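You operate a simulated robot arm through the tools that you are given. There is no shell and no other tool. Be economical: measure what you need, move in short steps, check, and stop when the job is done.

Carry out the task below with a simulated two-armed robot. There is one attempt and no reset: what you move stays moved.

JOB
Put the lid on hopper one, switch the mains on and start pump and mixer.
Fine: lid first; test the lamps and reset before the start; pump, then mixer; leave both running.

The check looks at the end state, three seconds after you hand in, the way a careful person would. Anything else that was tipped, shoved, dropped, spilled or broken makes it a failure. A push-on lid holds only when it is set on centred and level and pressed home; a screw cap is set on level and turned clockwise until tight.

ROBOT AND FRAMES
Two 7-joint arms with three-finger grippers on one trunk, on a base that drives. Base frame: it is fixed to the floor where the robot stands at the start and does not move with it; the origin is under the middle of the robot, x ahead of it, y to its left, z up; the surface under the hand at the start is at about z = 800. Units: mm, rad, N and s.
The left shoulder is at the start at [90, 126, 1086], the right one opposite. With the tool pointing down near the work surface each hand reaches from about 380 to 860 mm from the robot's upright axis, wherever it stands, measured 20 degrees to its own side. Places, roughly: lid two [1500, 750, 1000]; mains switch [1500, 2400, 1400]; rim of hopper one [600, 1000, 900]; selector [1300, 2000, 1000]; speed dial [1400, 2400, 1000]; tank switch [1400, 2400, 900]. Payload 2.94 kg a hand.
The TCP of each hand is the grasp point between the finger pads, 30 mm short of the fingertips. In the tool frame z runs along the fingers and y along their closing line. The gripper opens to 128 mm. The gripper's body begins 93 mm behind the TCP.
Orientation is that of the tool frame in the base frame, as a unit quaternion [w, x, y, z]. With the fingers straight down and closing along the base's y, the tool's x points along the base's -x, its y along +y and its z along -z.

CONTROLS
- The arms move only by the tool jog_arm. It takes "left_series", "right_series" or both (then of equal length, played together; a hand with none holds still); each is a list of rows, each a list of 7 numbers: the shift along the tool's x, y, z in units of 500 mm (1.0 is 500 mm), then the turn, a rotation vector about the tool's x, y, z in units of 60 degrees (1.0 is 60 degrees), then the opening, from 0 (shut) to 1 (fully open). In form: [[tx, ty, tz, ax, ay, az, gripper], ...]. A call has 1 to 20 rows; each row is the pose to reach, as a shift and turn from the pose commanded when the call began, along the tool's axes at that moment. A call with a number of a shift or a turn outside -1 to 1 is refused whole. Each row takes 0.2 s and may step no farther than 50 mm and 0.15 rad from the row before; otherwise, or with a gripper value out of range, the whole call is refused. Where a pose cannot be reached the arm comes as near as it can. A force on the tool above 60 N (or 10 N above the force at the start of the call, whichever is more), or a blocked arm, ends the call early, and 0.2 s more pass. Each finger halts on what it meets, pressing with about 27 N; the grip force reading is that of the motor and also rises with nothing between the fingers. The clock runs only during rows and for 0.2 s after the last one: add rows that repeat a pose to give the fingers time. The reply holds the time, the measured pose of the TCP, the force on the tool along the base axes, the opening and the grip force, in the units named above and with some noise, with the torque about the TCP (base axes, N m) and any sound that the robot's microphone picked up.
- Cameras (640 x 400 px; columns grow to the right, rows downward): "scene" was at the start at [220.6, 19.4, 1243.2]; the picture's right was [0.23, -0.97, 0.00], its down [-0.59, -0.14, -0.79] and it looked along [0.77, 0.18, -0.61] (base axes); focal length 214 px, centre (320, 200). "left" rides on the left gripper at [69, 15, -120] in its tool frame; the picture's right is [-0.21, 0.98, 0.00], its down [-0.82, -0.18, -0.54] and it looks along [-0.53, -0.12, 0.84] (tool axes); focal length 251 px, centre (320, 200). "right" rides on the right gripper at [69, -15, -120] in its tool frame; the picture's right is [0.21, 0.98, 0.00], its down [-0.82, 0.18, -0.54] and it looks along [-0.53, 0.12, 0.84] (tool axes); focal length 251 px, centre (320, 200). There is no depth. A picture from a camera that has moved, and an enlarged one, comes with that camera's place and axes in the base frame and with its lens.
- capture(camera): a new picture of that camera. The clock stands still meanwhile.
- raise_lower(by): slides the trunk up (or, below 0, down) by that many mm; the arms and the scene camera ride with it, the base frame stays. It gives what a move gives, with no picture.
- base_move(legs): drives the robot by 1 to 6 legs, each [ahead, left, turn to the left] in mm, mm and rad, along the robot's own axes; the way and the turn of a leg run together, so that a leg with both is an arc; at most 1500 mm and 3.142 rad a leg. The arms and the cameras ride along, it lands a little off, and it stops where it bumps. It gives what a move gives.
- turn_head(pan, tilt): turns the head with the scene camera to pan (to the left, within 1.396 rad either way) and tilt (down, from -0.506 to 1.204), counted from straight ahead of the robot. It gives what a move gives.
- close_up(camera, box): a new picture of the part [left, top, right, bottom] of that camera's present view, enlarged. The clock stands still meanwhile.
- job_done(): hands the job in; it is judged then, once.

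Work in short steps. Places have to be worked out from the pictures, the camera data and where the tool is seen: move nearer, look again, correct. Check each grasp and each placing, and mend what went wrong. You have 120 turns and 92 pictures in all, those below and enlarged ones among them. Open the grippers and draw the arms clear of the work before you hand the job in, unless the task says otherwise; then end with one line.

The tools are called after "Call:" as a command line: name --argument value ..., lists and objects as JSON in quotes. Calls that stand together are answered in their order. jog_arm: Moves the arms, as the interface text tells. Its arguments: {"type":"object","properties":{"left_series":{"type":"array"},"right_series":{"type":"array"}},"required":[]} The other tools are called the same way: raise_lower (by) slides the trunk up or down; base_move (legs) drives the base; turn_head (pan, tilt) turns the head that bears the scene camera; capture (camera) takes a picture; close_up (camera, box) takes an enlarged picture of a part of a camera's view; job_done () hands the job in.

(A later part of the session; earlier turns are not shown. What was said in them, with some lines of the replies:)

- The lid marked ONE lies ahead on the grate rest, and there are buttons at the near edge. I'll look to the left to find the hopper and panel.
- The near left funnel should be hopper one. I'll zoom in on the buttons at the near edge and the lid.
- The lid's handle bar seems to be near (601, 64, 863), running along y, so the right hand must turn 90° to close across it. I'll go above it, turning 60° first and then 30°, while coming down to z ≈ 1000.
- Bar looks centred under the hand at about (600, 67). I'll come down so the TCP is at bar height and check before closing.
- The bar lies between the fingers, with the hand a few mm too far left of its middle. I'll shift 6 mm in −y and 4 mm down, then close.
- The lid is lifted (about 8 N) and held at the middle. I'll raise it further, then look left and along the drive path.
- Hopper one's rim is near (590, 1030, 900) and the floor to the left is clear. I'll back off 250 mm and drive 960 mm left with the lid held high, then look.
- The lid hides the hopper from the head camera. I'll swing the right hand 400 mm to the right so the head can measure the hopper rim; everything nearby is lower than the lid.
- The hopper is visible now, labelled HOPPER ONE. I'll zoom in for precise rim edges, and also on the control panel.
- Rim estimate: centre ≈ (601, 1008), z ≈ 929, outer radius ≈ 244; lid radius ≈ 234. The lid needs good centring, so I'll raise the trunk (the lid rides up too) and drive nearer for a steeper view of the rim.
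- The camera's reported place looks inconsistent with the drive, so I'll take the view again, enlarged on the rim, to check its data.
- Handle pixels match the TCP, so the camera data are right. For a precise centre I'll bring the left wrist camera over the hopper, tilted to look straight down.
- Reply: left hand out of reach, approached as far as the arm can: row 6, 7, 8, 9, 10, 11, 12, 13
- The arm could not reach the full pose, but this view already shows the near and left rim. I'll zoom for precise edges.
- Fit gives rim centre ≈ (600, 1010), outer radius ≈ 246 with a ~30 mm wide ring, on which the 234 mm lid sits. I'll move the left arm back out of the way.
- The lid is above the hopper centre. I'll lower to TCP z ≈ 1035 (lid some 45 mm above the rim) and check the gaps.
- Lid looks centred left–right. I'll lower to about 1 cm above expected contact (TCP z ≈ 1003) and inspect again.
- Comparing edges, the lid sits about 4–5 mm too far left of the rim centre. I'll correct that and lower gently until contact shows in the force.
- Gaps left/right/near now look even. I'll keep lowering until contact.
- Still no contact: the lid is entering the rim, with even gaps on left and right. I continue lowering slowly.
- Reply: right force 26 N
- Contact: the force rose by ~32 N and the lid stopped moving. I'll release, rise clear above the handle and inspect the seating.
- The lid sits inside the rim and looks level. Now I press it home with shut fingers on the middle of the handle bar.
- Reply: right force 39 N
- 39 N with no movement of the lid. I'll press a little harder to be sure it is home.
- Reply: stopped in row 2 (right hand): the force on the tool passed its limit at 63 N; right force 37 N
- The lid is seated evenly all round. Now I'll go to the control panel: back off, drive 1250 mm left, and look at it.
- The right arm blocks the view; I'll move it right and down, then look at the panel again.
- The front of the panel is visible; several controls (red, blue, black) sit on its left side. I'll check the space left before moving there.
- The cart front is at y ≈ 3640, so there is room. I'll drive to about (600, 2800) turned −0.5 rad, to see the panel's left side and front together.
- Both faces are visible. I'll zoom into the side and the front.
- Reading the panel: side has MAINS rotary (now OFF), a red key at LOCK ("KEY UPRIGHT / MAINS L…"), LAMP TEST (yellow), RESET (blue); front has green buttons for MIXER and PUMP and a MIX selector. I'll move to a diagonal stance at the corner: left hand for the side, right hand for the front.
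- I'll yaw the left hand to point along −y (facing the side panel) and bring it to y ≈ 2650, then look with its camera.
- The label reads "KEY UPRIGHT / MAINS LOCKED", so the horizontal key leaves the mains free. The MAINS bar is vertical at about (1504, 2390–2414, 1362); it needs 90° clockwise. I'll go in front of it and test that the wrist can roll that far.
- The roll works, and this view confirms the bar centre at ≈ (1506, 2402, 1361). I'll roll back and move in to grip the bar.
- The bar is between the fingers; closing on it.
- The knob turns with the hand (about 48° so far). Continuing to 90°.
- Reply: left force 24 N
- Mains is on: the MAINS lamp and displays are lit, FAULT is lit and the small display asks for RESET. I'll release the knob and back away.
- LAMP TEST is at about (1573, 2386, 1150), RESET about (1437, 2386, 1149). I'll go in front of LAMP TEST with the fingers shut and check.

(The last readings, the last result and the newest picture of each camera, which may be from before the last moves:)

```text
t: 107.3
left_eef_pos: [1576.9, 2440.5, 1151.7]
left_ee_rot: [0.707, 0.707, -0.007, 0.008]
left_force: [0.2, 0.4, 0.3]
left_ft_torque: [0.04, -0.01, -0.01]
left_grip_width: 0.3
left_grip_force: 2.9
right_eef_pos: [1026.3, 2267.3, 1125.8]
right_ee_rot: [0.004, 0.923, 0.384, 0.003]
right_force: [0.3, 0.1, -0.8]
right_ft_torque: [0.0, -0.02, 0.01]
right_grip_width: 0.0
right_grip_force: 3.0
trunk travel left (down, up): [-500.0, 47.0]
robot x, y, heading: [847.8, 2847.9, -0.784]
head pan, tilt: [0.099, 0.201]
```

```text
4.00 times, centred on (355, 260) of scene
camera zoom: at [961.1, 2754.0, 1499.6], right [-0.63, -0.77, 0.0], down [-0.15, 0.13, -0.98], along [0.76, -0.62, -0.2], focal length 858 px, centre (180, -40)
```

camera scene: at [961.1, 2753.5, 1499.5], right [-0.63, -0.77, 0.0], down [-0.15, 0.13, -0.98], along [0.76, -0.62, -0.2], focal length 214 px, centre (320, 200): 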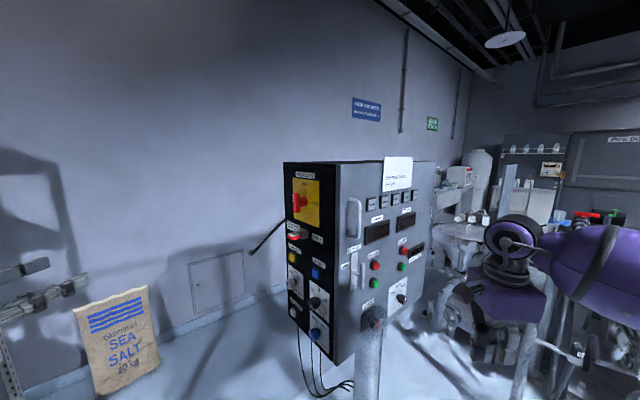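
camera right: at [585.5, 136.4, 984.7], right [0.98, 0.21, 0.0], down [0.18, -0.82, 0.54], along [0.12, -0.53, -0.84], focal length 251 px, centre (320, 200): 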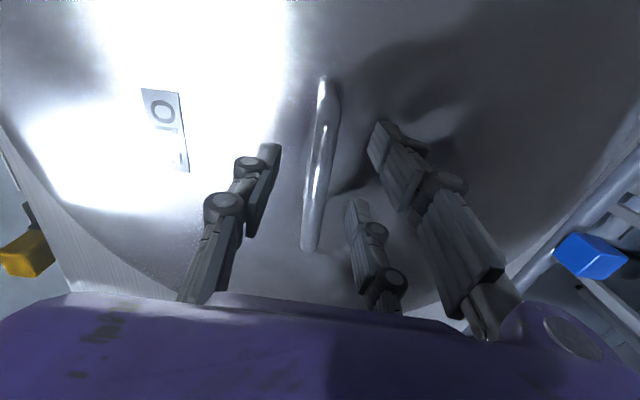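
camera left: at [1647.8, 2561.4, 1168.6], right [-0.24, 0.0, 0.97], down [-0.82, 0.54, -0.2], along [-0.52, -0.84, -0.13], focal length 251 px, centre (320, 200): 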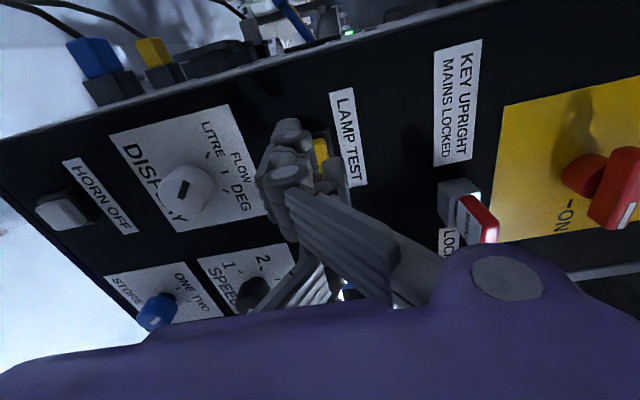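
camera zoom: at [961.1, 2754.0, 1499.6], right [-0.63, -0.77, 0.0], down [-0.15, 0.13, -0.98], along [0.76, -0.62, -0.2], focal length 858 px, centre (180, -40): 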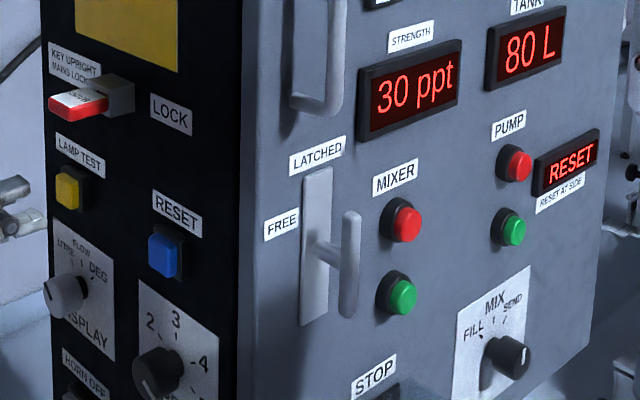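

The fingertip lines up with the yellow button. I'll press it and look at the lamps while holding.

Call:
jog_arm --left_series '[[-0.003, -0.005, 0.03, 0, 0, 0, 0], [-0.003, -0.005, 0.045, 0, 0, 0, 0], [-0.003, -0.005, 0.055, 0, 0, 0, 0], [-0.003, -0.005, 0.062, 0, 0, 0, 0], [-0.003, -0.005, 0.068, 0, 0, 0, 0], [-0.003, -0.005, 0.073, 0, 0, 0, 0], [-0.003, -0.005, 0.073, 0, 0, 0, 0]]'

Call:
close_up --camera "scene" --box '[275, 170, 435, 310]'

```text
t: 108.9
left_eef_pos: [1576.9, 2403.9, 1149.4]
left_ee_rot: [0.707, 0.707, -0.007, 0.008]
left_force: [0.8, 0.6, 0.1]
left_ft_torque: [0.01, 0.01, 0.0]
left_grip_width: 0.0
left_grip_force: 2.7
right_eef_pos: [1025.4, 2267.1, 1125.5]
right_ee_rot: [0.005, 0.924, 0.383, 0.004]
right_force: [-0.2, 0.1, 0.0]
right_ft_torque: [-0.01, 0.02, 0.01]
right_grip_width: 0.2
right_grip_force: 3.1
trunk travel left (down, up): [-500.0, 47.0]
robot x, y, heading: [849.7, 2851.8, -0.782]
head pan, tilt: [0.099, 0.201]
```

```text
2.86 times, centred on (355, 240) of scene
camera zoom: at [961.2, 2753.8, 1499.6], right [-0.63, -0.78, 0.0], down [-0.15, 0.13, -0.98], along [0.76, -0.62, -0.2], focal length 613 px, centre (220, 86)
```

zoom: 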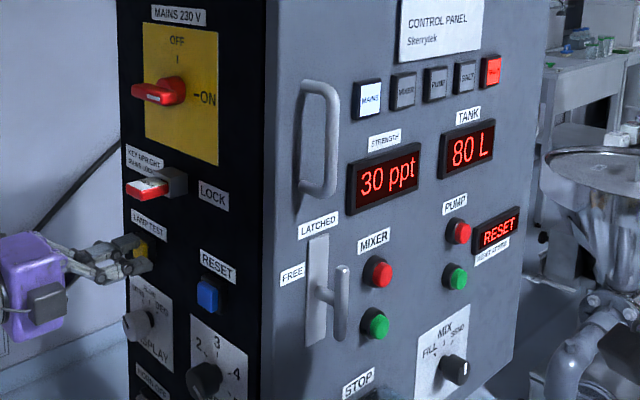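

No contact force yet and the tip looks slightly low. I'll check with the wrist camera before pushing further.

Call:
close_up --camera "left" --box '[220, 80, 420, 205]'

Call:
close_up --camera "scene" --box '[280, 240, 328, 270]'

```text
3.20 times, centred on (320, 142) of left
camera zoom: at [1646.1, 2524.5, 1166.3], right [-0.24, 0.0, 0.97], down [-0.82, 0.54, -0.2], along [-0.52, -0.84, -0.13], focal length 805 px, centre (320, 384)
```

zoom: 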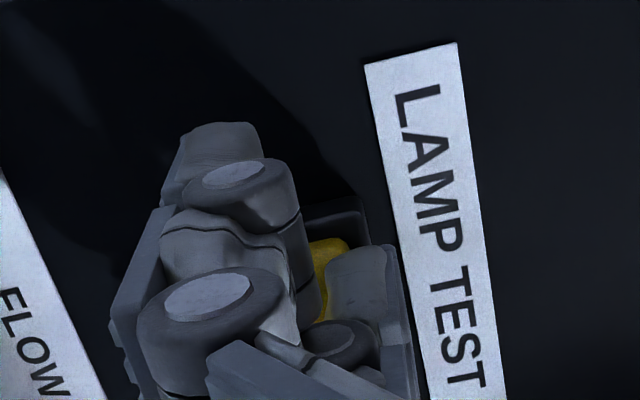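

```text
13.33 times, centred on (304, 255) of scene
camera zoom: at [961.2, 2753.8, 1499.6], right [-0.63, -0.78, 0.0], down [-0.15, 0.13, -0.98], along [0.76, -0.62, -0.2], focal length 2860 px, centre (533, -533)
```

zoom: 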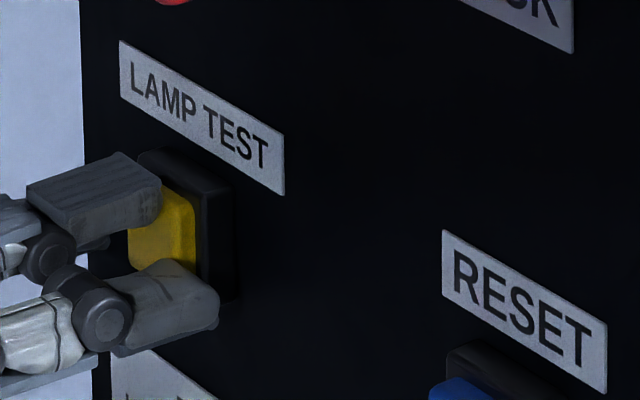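

Fingertips look to straddle the button without touching. I'll push a few mm further while watching the force.

Call:
jog_arm --left_series '[[0, 0, 0.004, 0, 0, 0, 0], [0, 0, 0.008, 0, 0, 0, 0], [0, 0, 0.012, 0, 0, 0, 0], [0, 0, 0.016, 0, 0, 0, 0], [0, 0, 0.016, 0, 0, 0, 0]]'

Call:
close_up --camera "scene" --box '[275, 170, 435, 310]'

```text
t: 110.1
left_eef_pos: [1577.4, 2398.7, 1150.8]
left_ee_rot: [0.707, 0.707, -0.006, 0.008]
left_force: [-0.9, 12.9, -0.7]
left_ft_torque: [-0.09, 0.0, -0.06]
left_grip_width: 0.0
left_grip_force: 3.5
right_eef_pos: [1025.4, 2267.9, 1125.0]
right_ee_rot: [0.005, 0.924, 0.383, 0.004]
right_force: [-0.8, -1.2, -0.9]
right_ft_torque: [0.02, 0.01, -0.01]
right_grip_width: 0.0
right_grip_force: 3.1
trunk travel left (down, up): [-500.0, 47.0]
robot x, y, heading: [847.7, 2851.8, -0.789]
head pan, tilt: [0.099, 0.201]
heard: click
```

```text
2.86 times, centred on (355, 240) of scene
camera zoom: at [961.0, 2755.9, 1499.7], right [-0.63, -0.78, 0.0], down [-0.15, 0.12, -0.98], along [0.76, -0.62, -0.2], focal length 613 px, centre (220, 86)
```

zoom: 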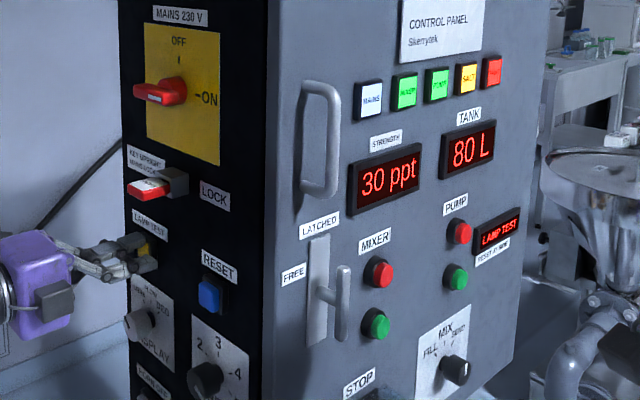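

Lamp test works: all lamps lit and a click was heard. Now release and go over to RESET at about (1440, 1143), then press similarly.

Call:
jog_arm --left_series '[[0, 0, -0.04, 0, 0, 0, 0], [0, 0, -0.12, 0, 0, 0, 0], [-0.08, -0.006, -0.12, 0, 0, 0, 0], [-0.16, -0.01, -0.12, 0, 0, 0, 0], [-0.24, -0.012, -0.12, 0, 0, 0, 0], [-0.274, -0.012, -0.12, 0, 0, 0, 0], [-0.274, -0.012, -0.06, 0, 0, 0, 0], [-0.274, -0.012, -0.06, 0, 0, 0, 0]]'

Call:
close_up --camera "scene" --box '[275, 170, 435, 310]'

Call:
close_up --camera "left" --box '[200, 60, 440, 210]'

```text
t: 111.9
left_eef_pos: [1439.9, 2425.4, 1141.4]
left_ee_rot: [0.707, 0.707, -0.007, 0.008]
left_force: [-0.1, -1.0, 0.9]
left_ft_torque: [0.03, 0.02, 0.02]
left_grip_width: 0.0
left_grip_force: 2.6
right_eef_pos: [1024.7, 2267.8, 1124.3]
right_ee_rot: [0.004, 0.923, 0.384, 0.004]
right_force: [0.4, 1.2, -0.1]
right_ft_torque: [-0.04, -0.03, 0.0]
right_grip_width: 0.1
right_grip_force: 3.0
trunk travel left (down, up): [-500.0, 47.0]
robot x, y, heading: [849.5, 2850.3, -0.789]
head pan, tilt: [0.099, 0.201]
```

```text
2.86 times, centred on (355, 240) of scene
camera zoom: at [960.9, 2754.4, 1499.6], right [-0.63, -0.78, 0.0], down [-0.15, 0.13, -0.98], along [0.76, -0.62, -0.2], focal length 613 px, centre (220, 86)
```

zoom: 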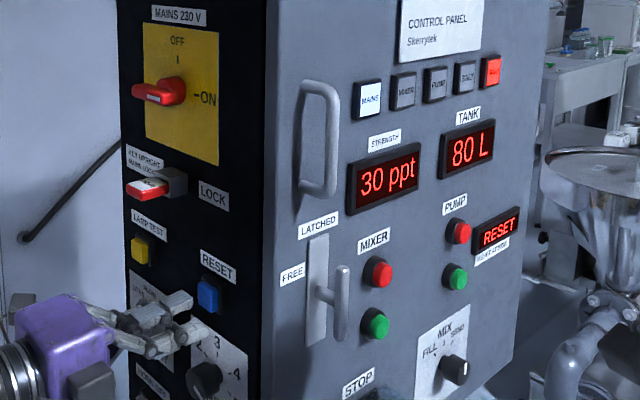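

```text
2.67 times, centred on (320, 135) of left
camera zoom: at [1508.6, 2546.3, 1157.3], right [-0.24, 0.0, 0.97], down [-0.82, 0.54, -0.2], along [-0.52, -0.84, -0.13], focal length 670 px, centre (320, 373)
```

zoom: 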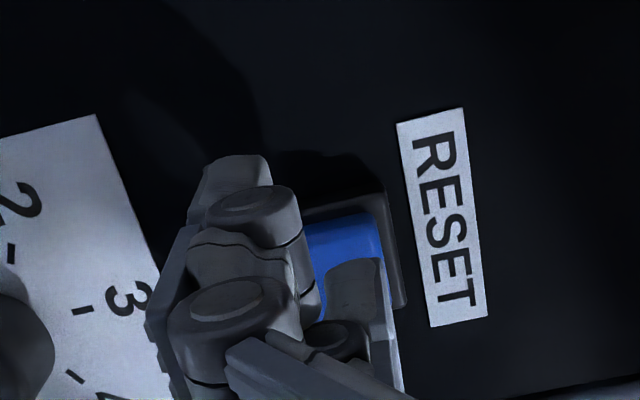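

Compared with LAMP TEST, RESET's matching press point is (1437, 1150). I'll shift up 9 mm and press.

Call:
jog_arm --left_series '[[-0.005, 0.018, 0.0, 0, 0, 0, 0], [-0.005, 0.018, 0.02, 0, 0, 0, 0], [-0.005, 0.018, 0.036, 0, 0, 0, 0], [-0.005, 0.018, 0.044, 0, 0, 0, 0], [-0.005, 0.018, 0.05, 0, 0, 0, 0], [-0.005, 0.018, 0.056, 0, 0, 0, 0], [-0.005, 0.018, 0.06, 0, 0, 0, 0], [-0.005, 0.018, 0.06, 0, 0, 0, 0]]'

Call:
close_up --camera "scene" --box '[275, 170, 435, 310]'

```text
t: 113.7
left_eef_pos: [1437.6, 2397.9, 1150.0]
left_ee_rot: [0.707, 0.707, -0.006, 0.008]
left_force: [-2.1, 14.5, -1.3]
left_ft_torque: [-0.04, 0.02, -0.14]
left_grip_width: 0.0
left_grip_force: 2.9
right_eef_pos: [1025.7, 2268.3, 1126.5]
right_ee_rot: [0.006, 0.924, 0.384, 0.004]
right_force: [-0.4, -0.7, -0.8]
right_ft_torque: [0.01, 0.02, 0.0]
right_grip_width: 0.0
right_grip_force: 2.9
trunk travel left (down, up): [-500.0, 47.0]
robot x, y, heading: [852.0, 2854.9, -0.783]
head pan, tilt: [0.099, 0.201]
heard: click
```

```text
2.86 times, centred on (355, 240) of scene
camera zoom: at [960.9, 2756.1, 1499.7], right [-0.63, -0.78, 0.0], down [-0.15, 0.12, -0.98], along [0.76, -0.62, -0.2], focal length 613 px, centre (220, 86)
```

zoom: 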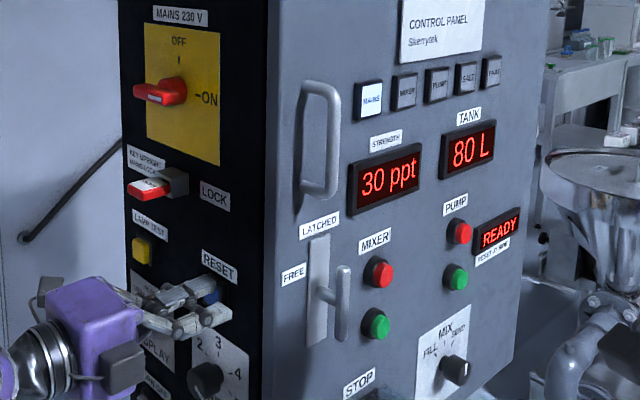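

RESET worked: FAULT is off and the display says READY. I'll withdraw the left hand, back off, turn to face the panel front and stand near (640, 2300).

Call:
jog_arm --left_series '[[0, 0, -0.06, 0, 0, 0, 0], [0, 0, -0.15, 0, 0, 0, 0], [0, 0, -0.24, 0, 0, 0, 0], [0, 0, -0.33, 0, 0, 0, 0], [0, 0, -0.4, 0, 0, 0, 0]]'

Call:
base_move --legs '[[-300, 0, 0], [0, 0, 0.785], [0, -765, 0]]'

Call:
turn_head --pan -0.1 --tilt 0.45

Call:
capture --camera "scene"

```text
t: 114.9
left_eef_pos: [1436.5, 2594.8, 1151.3]
left_ee_rot: [0.707, 0.707, -0.007, 0.007]
left_force: [0.2, -0.4, 0.5]
left_ft_torque: [0.04, 0.03, -0.01]
left_grip_width: 0.1
left_grip_force: 3.3
right_eef_pos: [1025.2, 2268.8, 1124.7]
right_ee_rot: [0.004, 0.924, 0.383, 0.003]
right_force: [-0.3, 0.6, 1.0]
right_ft_torque: [-0.02, 0.02, 0.0]
right_grip_width: 0.0
right_grip_force: 2.6
trunk travel left (down, up): [-500.0, 47.0]
robot x, y, heading: [845.2, 2853.9, -0.777]
head pan, tilt: [0.099, 0.201]
```

```text
t: 118.5
left_eef_pos: [1271.5, 3144.7, 1156.7]
left_ee_rot: [0.685, 0.677, 0.183, 0.199]
left_force: [0.2, -1.0, 0.0]
left_ft_torque: [-0.01, 0.01, 0.03]
left_grip_width: 0.0
left_grip_force: 3.2
right_eef_pos: [1104.6, 2664.2, 1124.5]
right_ee_rot: [0.003, 0.778, 0.629, 0.006]
right_force: [-1.0, 0.7, -0.1]
right_ft_torque: [-0.02, -0.04, -0.02]
right_grip_width: 0.1
right_grip_force: 3.3
trunk travel left (down, up): [-500.0, 47.0]
robot x, y, heading: [641.6, 3059.1, -0.215]
head pan, tilt: [0.099, 0.201]
stopped in leg 2: the robot was blocked; the commanded pose is now the measured one
```

```text
t: 119.3
left_eef_pos: [1275.0, 3146.1, 1155.2]
left_ee_rot: [0.683, 0.678, 0.184, 0.199]
left_force: [-0.3, -0.4, 0.3]
left_ft_torque: [0.0, 0.0, -0.02]
left_grip_width: 0.0
left_grip_force: 2.8
right_eef_pos: [1106.8, 2663.6, 1123.0]
right_ee_rot: [0.0, 0.777, 0.63, 0.005]
right_force: [0.3, 0.2, 0.9]
right_ft_torque: [0.02, -0.02, 0.01]
right_grip_width: 0.3
right_grip_force: 2.9
trunk travel left (down, up): [-500.0, 47.0]
robot x, y, heading: [639.0, 3065.1, -0.213]
head pan, tilt: [-0.099, 0.45]
```

```text
27 pictures are left
camera scene: at [785.8, 3017.5, 1475.8], right [-0.3, -0.95, 0.0], down [-0.42, 0.14, -0.9], along [0.86, -0.27, -0.44], focal length 214 px, centre (320, 200)
```

scene: 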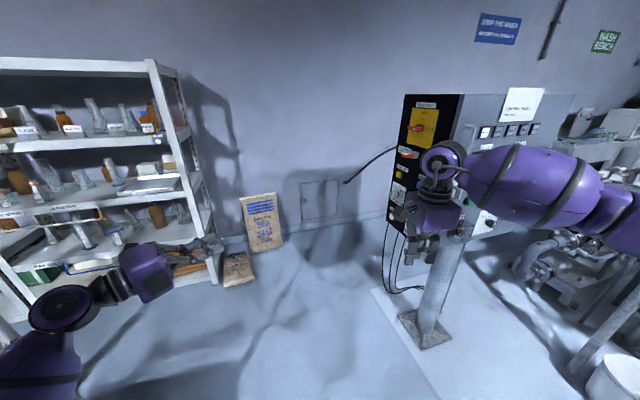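

The turn was blocked; perhaps the left arm touched the cage cart. I'll look left to check.

Call:
turn_head --pan 0.9 --tilt 0.5

Call:
capture --camera "scene"

```text
t: 120.5
left_eef_pos: [1274.4, 3146.4, 1153.8]
left_ee_rot: [0.683, 0.678, 0.184, 0.2]
left_force: [-0.3, 0.2, 0.4]
left_ft_torque: [0.0, 0.0, 0.01]
left_grip_width: 0.0
left_grip_force: 3.2
right_eef_pos: [1107.8, 2663.4, 1122.2]
right_ee_rot: [0.001, 0.777, 0.629, 0.005]
right_force: [-0.9, 0.0, -0.1]
right_ft_torque: [0.03, 0.02, 0.02]
right_grip_width: 0.0
right_grip_force: 2.4
trunk travel left (down, up): [-500.0, 47.0]
robot x, y, heading: [636.8, 3060.2, -0.214]
head pan, tilt: [0.901, 0.499]
```

```text
26 pictures are left
camera scene: at [768.8, 3102.9, 1471.5], right [0.64, -0.77, 0.0], down [-0.37, -0.3, -0.88], along [0.68, 0.56, -0.48], focal length 214 px, centre (320, 200)
```

scene: 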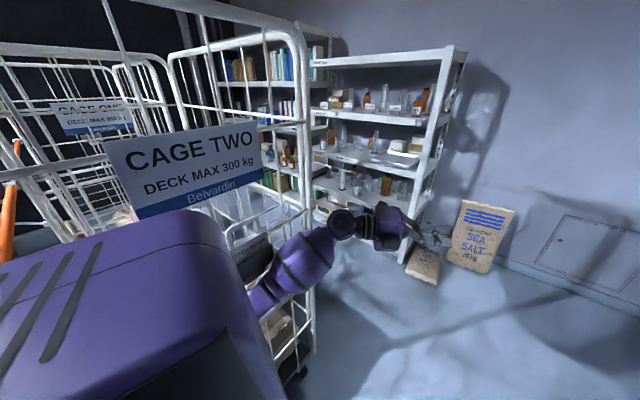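

The left upper arm met the CAGE TWO frame. I'll drive directly away from it, then finish turning and go on to the front of the panel.

Call:
base_move --legs '[[0, -350, 0]]'

Call:
capture --camera "scene"

Call:
base_move --legs '[[0, 0, 0.214], [0, -420, 0]]'

Call:
turn_head --pan 0.75 --tilt 0.5

Call:
capture --camera "scene"

```text
t: 124.2
left_eef_pos: [1198.7, 2811.2, 1156.6]
left_ee_rot: [0.684, 0.677, 0.184, 0.201]
left_force: [0.2, 0.0, -0.6]
left_ft_torque: [-0.01, 0.0, 0.02]
left_grip_width: 0.1
left_grip_force: 3.1
right_eef_pos: [1032.1, 2326.1, 1124.8]
right_ee_rot: [0.003, 0.777, 0.63, 0.006]
right_force: [-0.1, 0.0, -0.6]
right_ft_torque: [-0.01, 0.05, 0.02]
right_grip_width: 0.0
right_grip_force: 3.3
trunk travel left (down, up): [-500.0, 47.0]
robot x, y, heading: [568.3, 2720.8, -0.21]
head pan, tilt: [0.901, 0.499]
```

```text
25 pictures are left
camera scene: at [691.3, 2767.7, 1471.9], right [0.64, -0.77, 0.0], down [-0.37, -0.31, -0.88], along [0.68, 0.56, -0.48], focal length 214 px, centre (320, 200)
```

scene: 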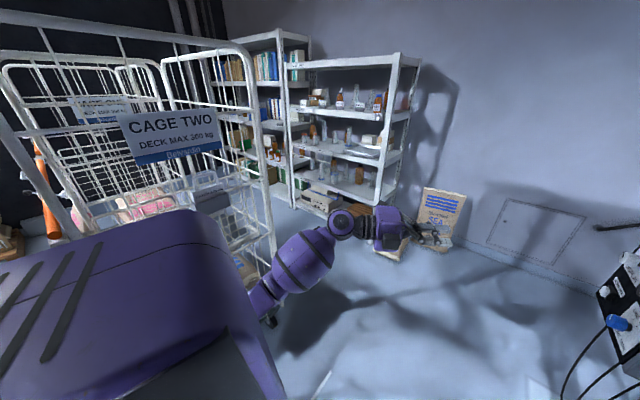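

```text
t: 129.2
left_eef_pos: [1166.3, 2520.7, 1157.0]
left_ee_rot: [0.659, 0.653, 0.254, 0.272]
left_force: [-0.7, 0.4, 0.0]
left_ft_torque: [-0.04, 0.04, -0.03]
left_grip_width: 0.0
left_grip_force: 3.3
right_eef_pos: [1104.5, 2012.2, 1125.8]
right_ee_rot: [0.003, 0.707, 0.707, 0.007]
right_force: [0.1, 1.1, 0.0]
right_ft_torque: [0.02, -0.01, 0.06]
right_grip_width: 0.0
right_grip_force: 2.7
trunk travel left (down, up): [-500.0, 47.0]
robot x, y, heading: [567.7, 2302.8, 0.003]
head pan, tilt: [0.901, 0.499]
```

```text
t: 129.9
left_eef_pos: [1166.3, 2519.9, 1155.4]
left_ee_rot: [0.658, 0.654, 0.254, 0.272]
left_force: [0.5, -0.3, 0.2]
left_ft_torque: [0.01, 0.0, -0.02]
left_grip_width: 0.0
left_grip_force: 2.7
right_eef_pos: [1105.1, 2010.7, 1124.3]
right_ee_rot: [0.002, 0.707, 0.707, 0.006]
right_force: [-0.3, 0.3, -0.5]
right_ft_torque: [0.02, 0.02, -0.02]
right_grip_width: 0.0
right_grip_force: 3.0
trunk travel left (down, up): [-500.0, 47.0]
robot x, y, heading: [566.4, 2301.5, 0.001]
head pan, tilt: [0.75, 0.499]
```

```text
24 pictures are left
camera scene: at [689.6, 2362.6, 1471.9], right [0.68, -0.73, 0.0], down [-0.35, -0.33, -0.88], along [0.64, 0.6, -0.48], focal length 214 px, centre (320, 200)
```

scene: 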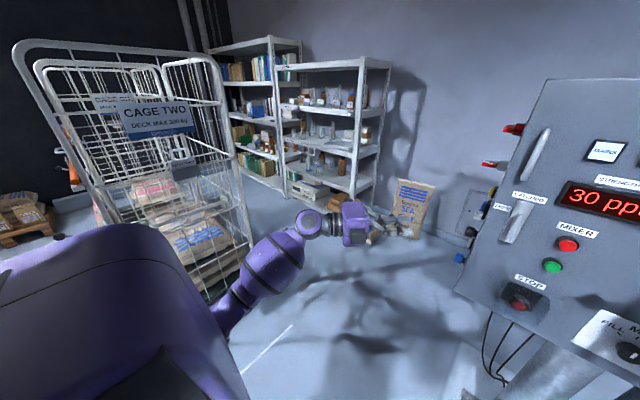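

The cage stands as before. Now I'll point the right hand forward (+x) for the front buttons.

Call:
jog_arm --right_series '[[0, 0, 0, -0.14, 0, 0, 0], [0, 0, 0, -0.28, 0, 0, 0], [0, 0, 0, -0.42, 0, 0, 0], [0, 0, 0, -0.56, 0, 0, 0], [0, 0, 0, -0.7, 0, 0, 0], [0, 0, 0, -0.84, 0, 0, 0], [0, 0, 0, -0.98, 0, 0, 0]]'

Call:
jog_arm --right_series '[[0, 0, 0, -0.14, 0, 0, 0], [0, 0, 0, -0.28, 0, 0, 0], [0, 0, 0, -0.42, 0, 0, 0], [0, 0, 0, -0.52, 0, 0, 0]]'

Call:
capture --camera "right"

Call:
turn_head --pan -0.1 --tilt 0.4

Call:
capture --camera "scene"

```text
t: 131.5
left_eef_pos: [1165.0, 2520.7, 1156.6]
left_ee_rot: [0.659, 0.654, 0.254, 0.272]
left_force: [-0.4, 0.1, 0.0]
left_ft_torque: [0.0, -0.01, 0.0]
left_grip_width: 0.3
left_grip_force: 3.1
right_eef_pos: [1104.6, 2011.2, 1125.5]
right_ee_rot: [0.348, 0.614, 0.614, 0.353]
right_force: [0.0, -1.0, 0.4]
right_ft_torque: [-0.01, -0.02, 0.02]
right_grip_width: 0.1
right_grip_force: 2.2
trunk travel left (down, up): [-500.0, 47.0]
robot x, y, heading: [569.8, 2302.6, -0.006]
head pan, tilt: [0.75, 0.499]
```

```text
t: 132.5
left_eef_pos: [1164.4, 2522.7, 1155.3]
left_ee_rot: [0.659, 0.654, 0.255, 0.271]
left_force: [-0.1, 0.6, -0.4]
left_ft_torque: [-0.02, -0.01, -0.04]
left_grip_width: 0.2
left_grip_force: 2.9
right_eef_pos: [1104.4, 2012.5, 1127.3]
right_ee_rot: [0.503, 0.497, 0.496, 0.505]
right_force: [0.9, 0.7, 0.9]
right_ft_torque: [0.03, 0.03, -0.07]
right_grip_width: 0.0
right_grip_force: 3.1
trunk travel left (down, up): [-500.0, 47.0]
robot x, y, heading: [565.3, 2299.8, 0.001]
head pan, tilt: [0.75, 0.499]
```

```text
23 pictures are left
camera right: at [984.1, 2082.4, 1110.5], right [-0.01, 0.21, 0.98], down [-0.54, -0.82, 0.17], along [0.84, -0.53, 0.13], focal length 251 px, centre (320, 200)
```

right: 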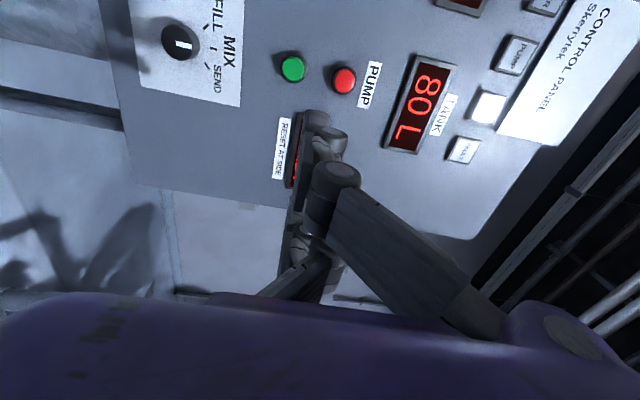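

```text
t: 133.7
left_eef_pos: [1165.2, 2518.9, 1156.5]
left_ee_rot: [0.659, 0.654, 0.254, 0.272]
left_force: [-0.3, 0.4, -0.5]
left_ft_torque: [0.01, 0.02, -0.03]
left_grip_width: 0.0
left_grip_force: 3.5
right_eef_pos: [1105.4, 2011.0, 1125.9]
right_ee_rot: [0.501, 0.496, 0.497, 0.505]
right_force: [-0.7, 0.5, 0.4]
right_ft_torque: [0.02, 0.0, 0.02]
right_grip_width: 0.2
right_grip_force: 3.4
trunk travel left (down, up): [-500.0, 47.0]
robot x, y, heading: [567.6, 2299.9, 0.001]
head pan, tilt: [-0.099, 0.4]
```

```text
22 pictures are left
camera scene: at [715.4, 2291.4, 1481.0], right [-0.1, -1.0, 0.0], down [-0.39, 0.04, -0.92], along [0.92, -0.09, -0.39], focal length 214 px, centre (320, 200)
```

scene: 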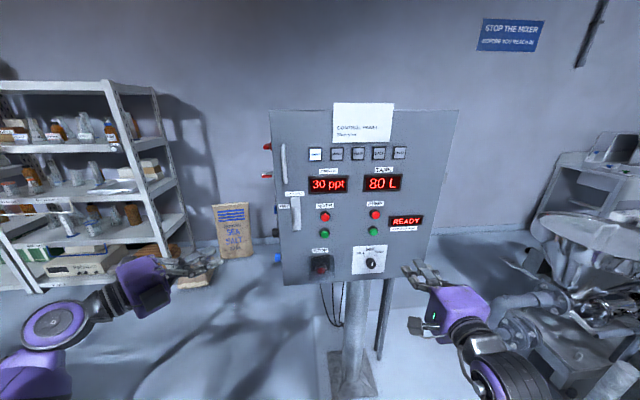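

Selector points at MIX. The PUMP green button is at ≈ (1342, 2042, 1090). Moving the shut right fingers to 30 mm in front of it.

Call:
jog_arm --right_series '[[0.02, -0.02, 0.07, 0, 0, 0, 0], [0.04, -0.04, 0.14, 0, 0, 0, 0], [0.062, -0.07, 0.21, 0, 0, 0, 0], [0.062, -0.07, 0.28, 0, 0, 0, 0], [0.062, -0.07, 0.34, 0, 0, 0, 0], [0.062, -0.07, 0.35, 0, 0, 0, 0], [0.062, -0.07, 0.35, 0, 0, 0, 0]]'

Call:
close_up --camera "right" --box '[200, 60, 440, 210]'

Call:
close_up --camera "scene" --box '[340, 180, 440, 280]'

```text
t: 135.3
left_eef_pos: [1164.5, 2520.5, 1155.4]
left_ee_rot: [0.659, 0.654, 0.254, 0.272]
left_force: [-1.1, 0.6, 0.1]
left_ft_torque: [0.02, -0.02, -0.03]
left_grip_width: 0.0
left_grip_force: 3.3
right_eef_pos: [1280.9, 2042.3, 1092.9]
right_ee_rot: [0.501, 0.497, 0.497, 0.504]
right_force: [-0.4, 0.4, 0.7]
right_ft_torque: [-0.04, -0.01, -0.01]
right_grip_width: 0.0
right_grip_force: 3.3
trunk travel left (down, up): [-500.0, 47.0]
robot x, y, heading: [566.2, 2296.8, 0.004]
head pan, tilt: [-0.099, 0.4]
```

```text
2.67 times, centred on (320, 135) of right
camera zoom: at [1160.6, 2112.1, 1076.6], right [-0.01, 0.21, 0.98], down [-0.54, -0.82, 0.17], along [0.84, -0.53, 0.12], focal length 670 px, centre (320, 373)
```

zoom: 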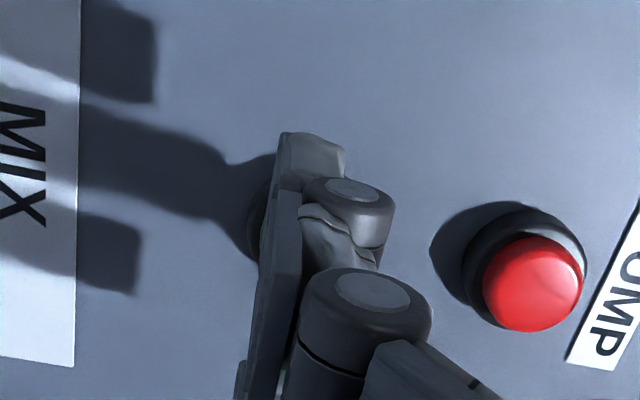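

```text
4.00 times, centred on (390, 230) of scene
camera zoom: at [715.5, 2291.4, 1481.0], right [-0.1, -1.0, 0.0], down [-0.39, 0.04, -0.92], along [0.92, -0.09, -0.39], focal length 858 px, centre (40, 80)
```

zoom: 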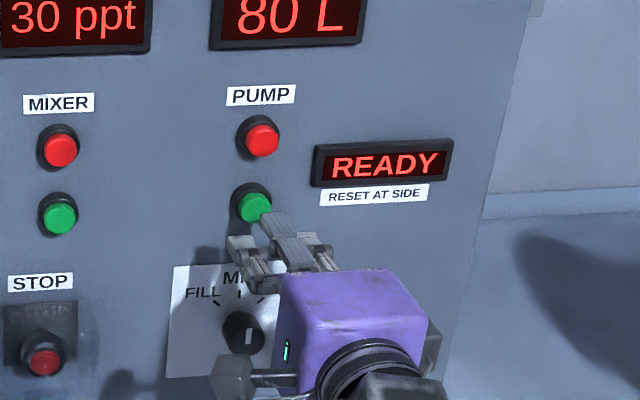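

Aligned with the green button. Pressing gradually.

Call:
jog_arm --right_series '[[0, -0.002, 0.03, 0, 0, 0, 0], [0, -0.002, 0.05, 0, 0, 0, 0], [0, -0.002, 0.058, 0, 0, 0, 0], [0, -0.002, 0.064, 0, 0, 0, 0], [0, -0.002, 0.07, 0, 0, 0, 0], [0, -0.002, 0.074, 0, 0, 0, 0]]'

```text
t: 136.7
left_eef_pos: [1165.7, 2520.8, 1155.9]
left_ee_rot: [0.659, 0.654, 0.254, 0.272]
left_force: [-0.3, 0.3, -1.1]
left_ft_torque: [-0.03, 0.03, -0.03]
left_grip_width: 0.0
left_grip_force: 3.1
right_eef_pos: [1316.4, 2042.7, 1091.3]
right_ee_rot: [0.501, 0.498, 0.496, 0.505]
right_force: [-2.9, 0.2, -1.0]
right_ft_torque: [0.01, -0.01, 0.0]
right_grip_width: 0.0
right_grip_force: 3.2
trunk travel left (down, up): [-500.0, 47.0]
robot x, y, heading: [563.3, 2299.3, -0.001]
head pan, tilt: [-0.099, 0.4]
heard: click
```

A click with light force. I'll check the panel while still there, then release.

Call:
jog_arm --right_series '[[0, 0, -0.03, 0, 0, 0, 0], [0, 0, -0.08, 0, 0, 0, 0], [0, 0, -0.14, 0, 0, 0, 0], [0, 0, -0.14, 0, 0, 0, 0]]'

Call:
close_up --camera "scene" --box '[270, 130, 450, 280]'

```text
t: 137.7
left_eef_pos: [1167.4, 2519.5, 1155.6]
left_ee_rot: [0.659, 0.654, 0.255, 0.272]
left_force: [0.2, 0.1, -0.3]
left_ft_torque: [0.01, 0.0, -0.02]
left_grip_width: 0.1
left_grip_force: 3.0
right_eef_pos: [1246.9, 2043.1, 1091.4]
right_ee_rot: [0.5, 0.498, 0.497, 0.504]
right_force: [-0.7, -0.1, 0.0]
right_ft_torque: [0.01, -0.01, 0.01]
right_grip_width: 0.3
right_grip_force: 2.8
trunk travel left (down, up): [-500.0, 47.0]
robot x, y, heading: [562.0, 2304.3, 0.001]
head pan, tilt: [-0.099, 0.4]
```

```text
2.67 times, centred on (360, 205) of scene
camera zoom: at [716.1, 2291.5, 1480.9], right [-0.1, -1.0, 0.0], down [-0.39, 0.04, -0.92], along [0.92, -0.09, -0.39], focal length 572 px, centre (213, 187)
```

zoom: 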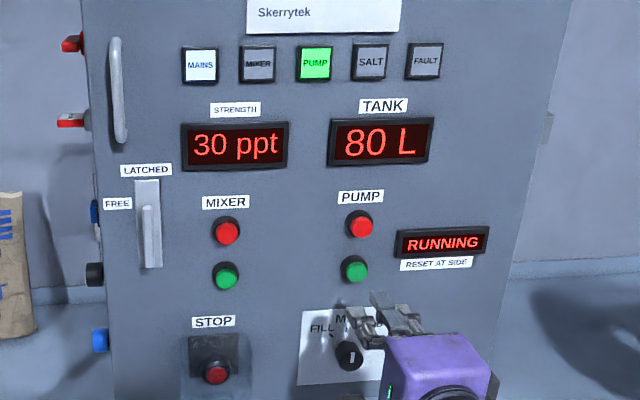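

Pump lamp is on and the display says RUNNING. Now the mixer button, 173 mm to the left at the same height.

Call:
jog_arm --right_series '[[0.08, 0, 0, 0, 0, 0, 0], [0.16, 0, 0, 0, 0, 0, 0], [0.24, 0, 0, 0, 0, 0, 0], [0.32, 0, 0, 0, 0, 0, 0], [0.346, 0, 0, 0, 0, 0, 0], [0.346, 0, 0.06, 0, 0, 0, 0], [0.346, 0, 0.06, 0, 0, 0, 0]]'

Call:
close_up --camera "scene" --box '[290, 180, 390, 280]'

Call:
close_up --camera "right" --box '[200, 60, 440, 210]'

```text
t: 139.3
left_eef_pos: [1163.9, 2520.5, 1155.6]
left_ee_rot: [0.659, 0.654, 0.254, 0.271]
left_force: [0.2, 0.0, 0.6]
left_ft_torque: [0.0, 0.01, 0.01]
left_grip_width: 0.0
left_grip_force: 3.0
right_eef_pos: [1285.3, 2190.5, 1073.0]
right_ee_rot: [0.503, 0.487, 0.497, 0.513]
right_force: [-0.3, 0.2, -0.1]
right_ft_torque: [-0.02, 0.0, 0.03]
right_grip_width: 0.0
right_grip_force: 3.4
right hand out of reach, approached as far as the arm can: row 3, 4, 5, 6, 7
trunk travel left (down, up): [-500.0, 47.0]
robot x, y, heading: [566.1, 2298.8, 0.003]
head pan, tilt: [-0.099, 0.4]
```

```text
4.00 times, centred on (340, 230) of scene
camera zoom: at [714.3, 2291.3, 1481.1], right [-0.1, -1.0, 0.0], down [-0.39, 0.04, -0.92], along [0.92, -0.09, -0.39], focal length 858 px, centre (240, 80)
```

zoom: 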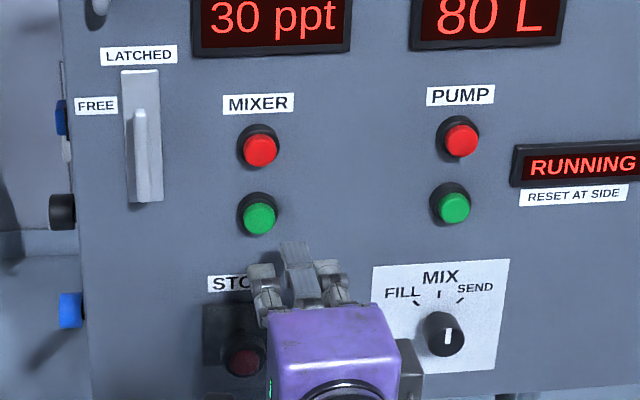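

```text
2.67 times, centred on (320, 135) of right
camera zoom: at [1163.4, 2256.6, 1054.1], right [-0.03, 0.21, 0.98], down [-0.53, -0.83, 0.16], along [0.85, -0.51, 0.14], focal length 670 px, centre (320, 373)
```

zoom: 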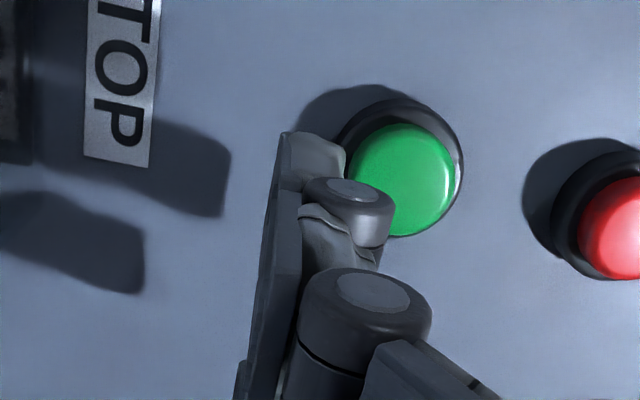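

The right arm can't reach that far across. I'll return the hand to the right and back, then drive the base left ~173 mm instead.

Call:
jog_arm --right_series '[[0, 0, -0.06, 0, 0, 0, 0], [-0.08, 0, -0.1, 0, 0, 0, 0], [-0.16, 0, -0.1, 0, 0, 0, 0], [-0.24, 0, -0.1, 0, 0, 0, 0], [-0.3, 0, -0.1, 0, 0, 0, 0], [-0.3, 0, -0.1, 0, 0, 0, 0]]'

Call:
base_move --legs '[[0, 160, 0]]'

```text
t: 140.7
left_eef_pos: [1164.8, 2521.0, 1156.2]
left_ee_rot: [0.659, 0.653, 0.255, 0.272]
left_force: [-0.1, 0.5, -0.2]
left_ft_torque: [0.01, -0.03, -0.04]
left_grip_width: 0.0
left_grip_force: 3.1
right_eef_pos: [1235.3, 2040.4, 1072.0]
right_ee_rot: [0.501, 0.498, 0.496, 0.505]
right_force: [-0.2, 0.0, 0.3]
right_ft_torque: [0.02, 0.01, 0.02]
right_grip_width: 0.1
right_grip_force: 3.0
right hand out of reach, approached as far as the arm can: row 1
trunk travel left (down, up): [-500.0, 47.0]
robot x, y, heading: [566.0, 2300.3, 0.003]
head pan, tilt: [-0.099, 0.4]
```

```text
t: 142.7
left_eef_pos: [1166.8, 2678.8, 1156.9]
left_ee_rot: [0.659, 0.654, 0.253, 0.272]
left_force: [0.0, -0.1, -0.5]
left_ft_torque: [-0.02, -0.02, 0.03]
left_grip_width: 0.0
left_grip_force: 3.2
right_eef_pos: [1236.1, 2198.7, 1072.1]
right_ee_rot: [0.502, 0.498, 0.496, 0.504]
right_force: [0.3, 0.0, 0.5]
right_ft_torque: [0.0, 0.01, -0.04]
right_grip_width: 0.1
right_grip_force: 3.3
trunk travel left (down, up): [-500.0, 47.0]
robot x, y, heading: [566.6, 2459.8, -0.001]
head pan, tilt: [-0.099, 0.4]
```

Now shift to (1280, 2216, 1091), in front of the MIXER green button, and check.

Call:
jog_arm --right_series '[[0.034, 0.02, 0.0, 0, 0, 0, 0], [0.034, 0.038, 0.04, 0, 0, 0, 0], [0.034, 0.038, 0.08, 0, 0, 0, 0], [0.034, 0.038, 0.088, 0, 0, 0, 0], [0.034, 0.038, 0.088, 0, 0, 0, 0]]'

Call:
close_up --camera "right" --box '[200, 60, 440, 210]'

Call:
close_up --camera "scene" --box '[320, 180, 420, 280]'

```text
t: 143.9
left_eef_pos: [1166.5, 2679.4, 1155.4]
left_ee_rot: [0.659, 0.654, 0.254, 0.271]
left_force: [-0.4, 0.0, 0.5]
left_ft_torque: [0.02, -0.01, 0.01]
left_grip_width: 0.0
left_grip_force: 3.3
right_eef_pos: [1278.9, 2215.2, 1090.2]
right_ee_rot: [0.501, 0.498, 0.495, 0.505]
right_force: [-0.2, -0.3, 0.1]
right_ft_torque: [-0.06, -0.03, 0.0]
right_grip_width: 0.0
right_grip_force: 3.2
trunk travel left (down, up): [-500.0, 47.0]
robot x, y, heading: [565.9, 2462.2, -0.0]
head pan, tilt: [-0.099, 0.4]
```

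```text
2.67 times, centred on (320, 135) of right
camera zoom: at [1159.2, 2285.5, 1074.6], right [-0.01, 0.21, 0.98], down [-0.54, -0.82, 0.17], along [0.84, -0.53, 0.12], focal length 670 px, centre (320, 373)
```

zoom: 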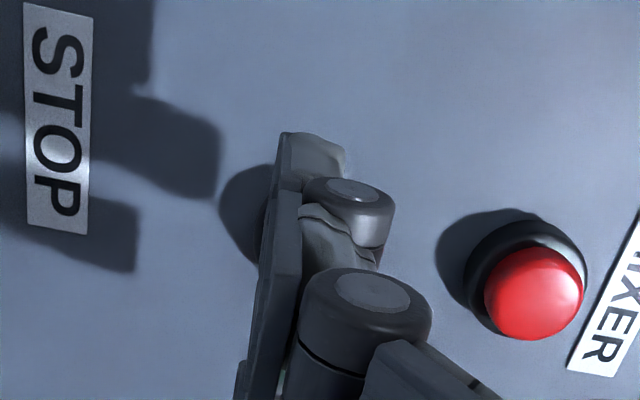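

```text
4.00 times, centred on (370, 230) of scene
camera zoom: at [715.4, 2450.8, 1481.0], right [-0.1, -1.0, 0.0], down [-0.39, 0.04, -0.92], along [0.92, -0.09, -0.39], focal length 858 px, centre (120, 80)
```

zoom: 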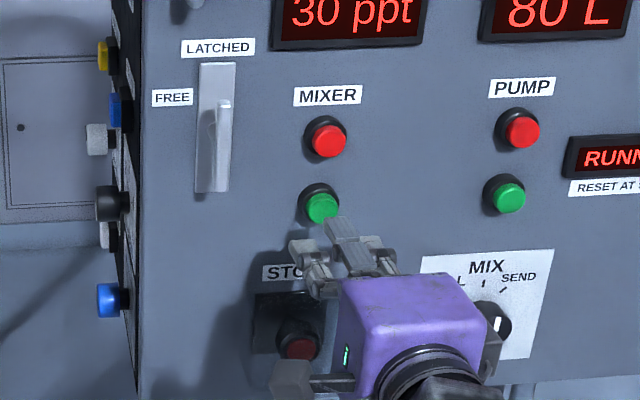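

The picture matches the pump alignment. Pressing the same way.

Call:
jog_arm --right_series '[[0, 0, 0.03, 0, 0, 0, 0], [0, 0, 0.05, 0, 0, 0, 0], [0, 0, 0.058, 0, 0, 0, 0], [0, 0, 0.064, 0, 0, 0, 0], [0, 0, 0.07, 0, 0, 0, 0], [0, 0, 0.077, 0, 0, 0, 0]]'

Call:
close_up --camera "scene" --box '[290, 130, 470, 280]'

```text
t: 145.3
left_eef_pos: [1165.3, 2680.1, 1155.4]
left_ee_rot: [0.659, 0.654, 0.254, 0.272]
left_force: [0.0, -0.9, 0.3]
left_ft_torque: [0.02, 0.0, 0.02]
left_grip_width: 0.0
left_grip_force: 2.8
right_eef_pos: [1317.1, 2216.4, 1090.8]
right_ee_rot: [0.501, 0.498, 0.496, 0.505]
right_force: [-3.2, 0.2, -1.4]
right_ft_torque: [0.03, 0.01, 0.01]
right_grip_width: 0.0
right_grip_force: 3.0
trunk travel left (down, up): [-500.0, 47.0]
robot x, y, heading: [564.2, 2461.2, 0.0]
head pan, tilt: [-0.099, 0.4]
heard: click
```

```text
2.67 times, centred on (380, 205) of scene
camera zoom: at [715.1, 2450.9, 1481.0], right [-0.1, -1.0, 0.0], down [-0.39, 0.04, -0.92], along [0.92, -0.09, -0.39], focal length 572 px, centre (160, 187)
```

zoom: 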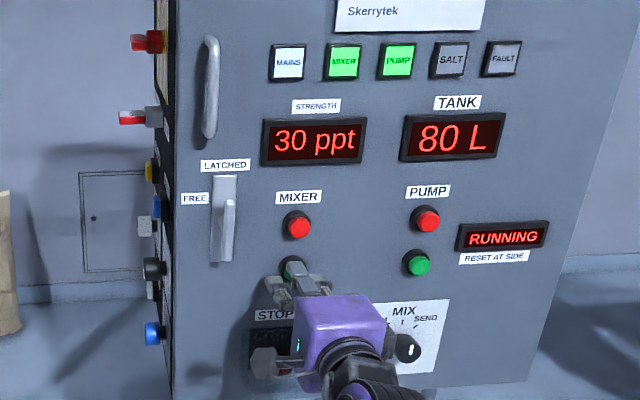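

Mixer and pump lamps are both lit, RUNNING. I'll withdraw the hand, open both grippers, back the robot off, and check the panel, hopper lid and cage once more.

Call:
jog_arm --right_series '[[0, 0, -0.04, 0, 0, 0, 0], [0, 0, -0.12, 0, 0, 0, 0], [0, 0, -0.2, 0, 0, 0, 0], [0, 0, -0.28, 0, 0, 0, 0.4], [0, 0, -0.28, 0, 0, 0, 0.8]]'

Call:
base_move --legs '[[-400, 0, 0]]'

Call:
jog_arm --left_series '[[0, 0, 0, 0, 0, 0, 0.4], [0, 0, 0, 0, 0, 0, 0.8], [0, 0, 0, 0, 0, 0, 0.8]]'

Call:
turn_head --pan -0.6 --tilt 0.45

Call:
capture --camera "scene"

Call:
turn_head --pan 0.5 --tilt 0.4

Call:
capture --camera "scene"

```text
t: 146.5
left_eef_pos: [1167.6, 2678.3, 1156.3]
left_ee_rot: [0.659, 0.654, 0.253, 0.27]
left_force: [-0.5, -0.3, -0.6]
left_ft_torque: [0.04, -0.03, -0.01]
left_grip_width: 0.0
left_grip_force: 3.6
right_eef_pos: [1178.9, 2216.6, 1090.0]
right_ee_rot: [0.501, 0.498, 0.496, 0.504]
right_force: [0.6, 0.0, 0.0]
right_ft_torque: [0.0, -0.03, -0.02]
right_grip_width: 51.4
right_grip_force: 0.1
trunk travel left (down, up): [-500.0, 47.0]
robot x, y, heading: [566.5, 2459.7, 0.001]
head pan, tilt: [-0.099, 0.4]
```

```text
t: 149.0
left_eef_pos: [768.6, 2678.7, 1156.4]
left_ee_rot: [0.659, 0.654, 0.253, 0.27]
left_force: [-0.6, -0.3, 0.0]
left_ft_torque: [0.0, -0.01, 0.05]
left_grip_width: 0.0
left_grip_force: 2.6
right_eef_pos: [779.7, 2215.1, 1091.3]
right_ee_rot: [0.502, 0.497, 0.496, 0.505]
right_force: [-0.6, -0.1, -0.1]
right_ft_torque: [-0.01, -0.02, -0.04]
right_grip_width: 102.3
right_grip_force: 0.1
trunk travel left (down, up): [-500.0, 47.0]
robot x, y, heading: [169.8, 2463.2, -0.002]
head pan, tilt: [-0.099, 0.4]
```

```text
t: 149.8
left_eef_pos: [768.3, 2678.7, 1156.6]
left_ee_rot: [0.659, 0.654, 0.253, 0.271]
left_force: [0.7, -0.2, 0.6]
left_ft_torque: [-0.01, -0.04, -0.02]
left_grip_width: 84.5
left_grip_force: 0.0
right_eef_pos: [780.8, 2215.7, 1090.6]
right_ee_rot: [0.502, 0.498, 0.495, 0.504]
right_force: [-0.5, 0.8, -0.7]
right_ft_torque: [-0.01, -0.01, 0.04]
right_grip_width: 102.6
right_grip_force: 0.2
trunk travel left (down, up): [-500.0, 47.0]
robot x, y, heading: [165.2, 2458.0, -0.002]
head pan, tilt: [-0.099, 0.4]
```

```text
t: 150.7
left_eef_pos: [769.3, 2678.4, 1156.4]
left_ee_rot: [0.659, 0.655, 0.253, 0.271]
left_force: [0.5, -0.4, -0.3]
left_ft_torque: [-0.02, 0.0, 0.01]
left_grip_width: 102.4
left_grip_force: 0.2
right_eef_pos: [779.8, 2214.8, 1091.0]
right_ee_rot: [0.502, 0.498, 0.496, 0.505]
right_force: [0.0, -0.2, 0.8]
right_ft_torque: [0.0, 0.02, 0.01]
right_grip_width: 102.5
right_grip_force: 0.1
trunk travel left (down, up): [-500.0, 47.0]
robot x, y, heading: [170.6, 2459.2, -0.002]
head pan, tilt: [-0.6, 0.45]
```

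```text
13 pictures are left
camera scene: at [301.3, 2408.3, 1476.3], right [-0.57, -0.82, 0.0], down [-0.36, 0.25, -0.9], along [0.74, -0.51, -0.44], focal length 214 px, centre (320, 200)
```

scene: 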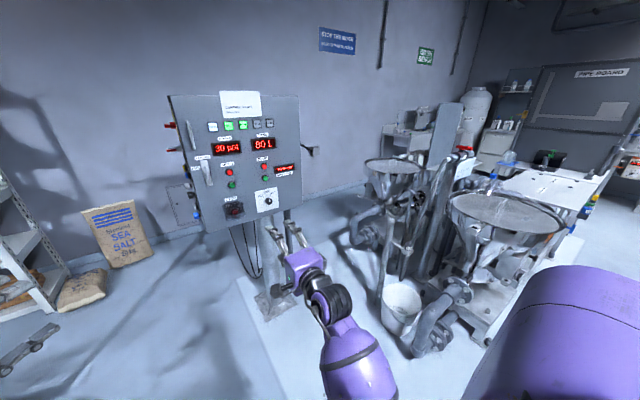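

```text
t: 152.1
left_eef_pos: [769.2, 2679.0, 1156.1]
left_ee_rot: [0.659, 0.655, 0.253, 0.271]
left_force: [0.0, -0.3, 0.7]
left_ft_torque: [0.02, 0.03, 0.01]
left_grip_width: 102.1
left_grip_force: 0.0
right_eef_pos: [780.0, 2213.9, 1091.2]
right_ee_rot: [0.502, 0.498, 0.496, 0.504]
right_force: [0.3, 0.4, 0.2]
right_ft_torque: [0.0, 0.0, 0.03]
right_grip_width: 102.4
right_grip_force: 0.0
trunk travel left (down, up): [-500.0, 47.0]
robot x, y, heading: [167.3, 2459.6, -0.002]
head pan, tilt: [0.499, 0.4]
```

```text
12 pictures are left
camera scene: at [306.9, 2504.4, 1481.0], right [0.48, -0.88, 0.0], down [-0.34, -0.19, -0.92], along [0.81, 0.44, -0.39], focal length 214 px, centre (320, 200)
```

scene: 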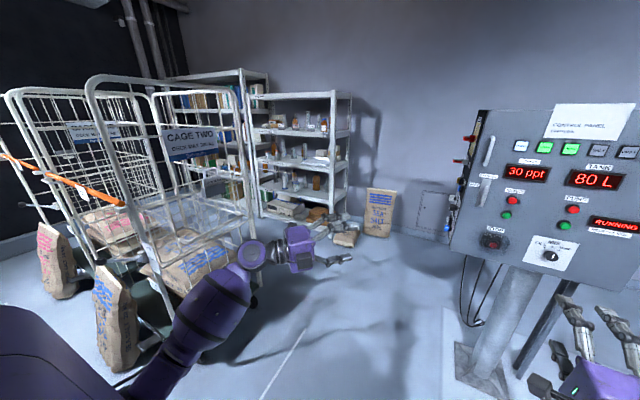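

Everything stands upright and both machines run. One enlarged look at the hopper lid.

Call:
turn_head --pan -0.7 --tilt 0.45

Call:
close_up --camera "scene" --box '[340, 130, 540, 255]'

```text
t: 153.4
left_eef_pos: [770.1, 2679.3, 1157.2]
left_ee_rot: [0.659, 0.655, 0.253, 0.271]
left_force: [-0.4, 0.3, -0.4]
left_ft_torque: [0.02, 0.0, 0.0]
left_grip_width: 102.5
left_grip_force: 0.0
right_eef_pos: [779.2, 2215.0, 1091.0]
right_ee_rot: [0.502, 0.498, 0.496, 0.504]
right_force: [0.9, 0.5, -0.2]
right_ft_torque: [0.01, 0.03, 0.0]
right_grip_width: 102.5
right_grip_force: 0.1
trunk travel left (down, up): [-500.0, 47.0]
robot x, y, heading: [167.9, 2462.3, 0.004]
head pan, tilt: [-0.7, 0.45]
```

```text
3.20 times, centred on (440, 192) of scene
camera zoom: at [295.7, 2401.0, 1476.3], right [-0.64, -0.76, 0.0], down [-0.33, 0.28, -0.9], along [0.69, -0.58, -0.44], focal length 686 px, centre (-64, 224)
```

zoom: 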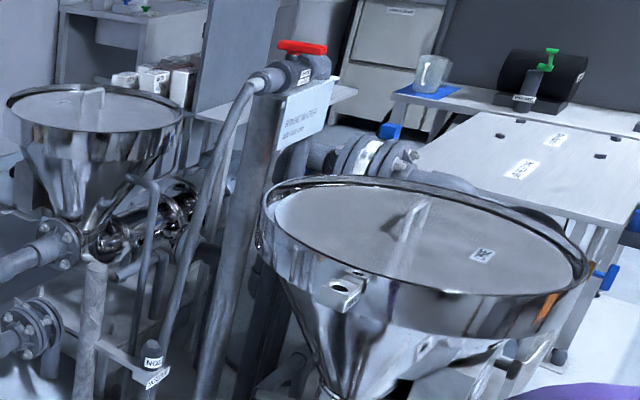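

The lid sits level inside the rim, matching the lid on hopper two. Both motors are running and the arms are clear with the grippers open, so I'm handing the job in.

Call:
job_done

```text
The job is handed in.
```

The job is handed in: the lid is pressed home on hopper one, the mains is on, the lamps are tested and the fault reset, and pump then mixer were started and left running. While turning by the panel, the left arm touched the CAGE TWO trolley; it stayed upright and I saw no shift, though I can't rule out a small one.
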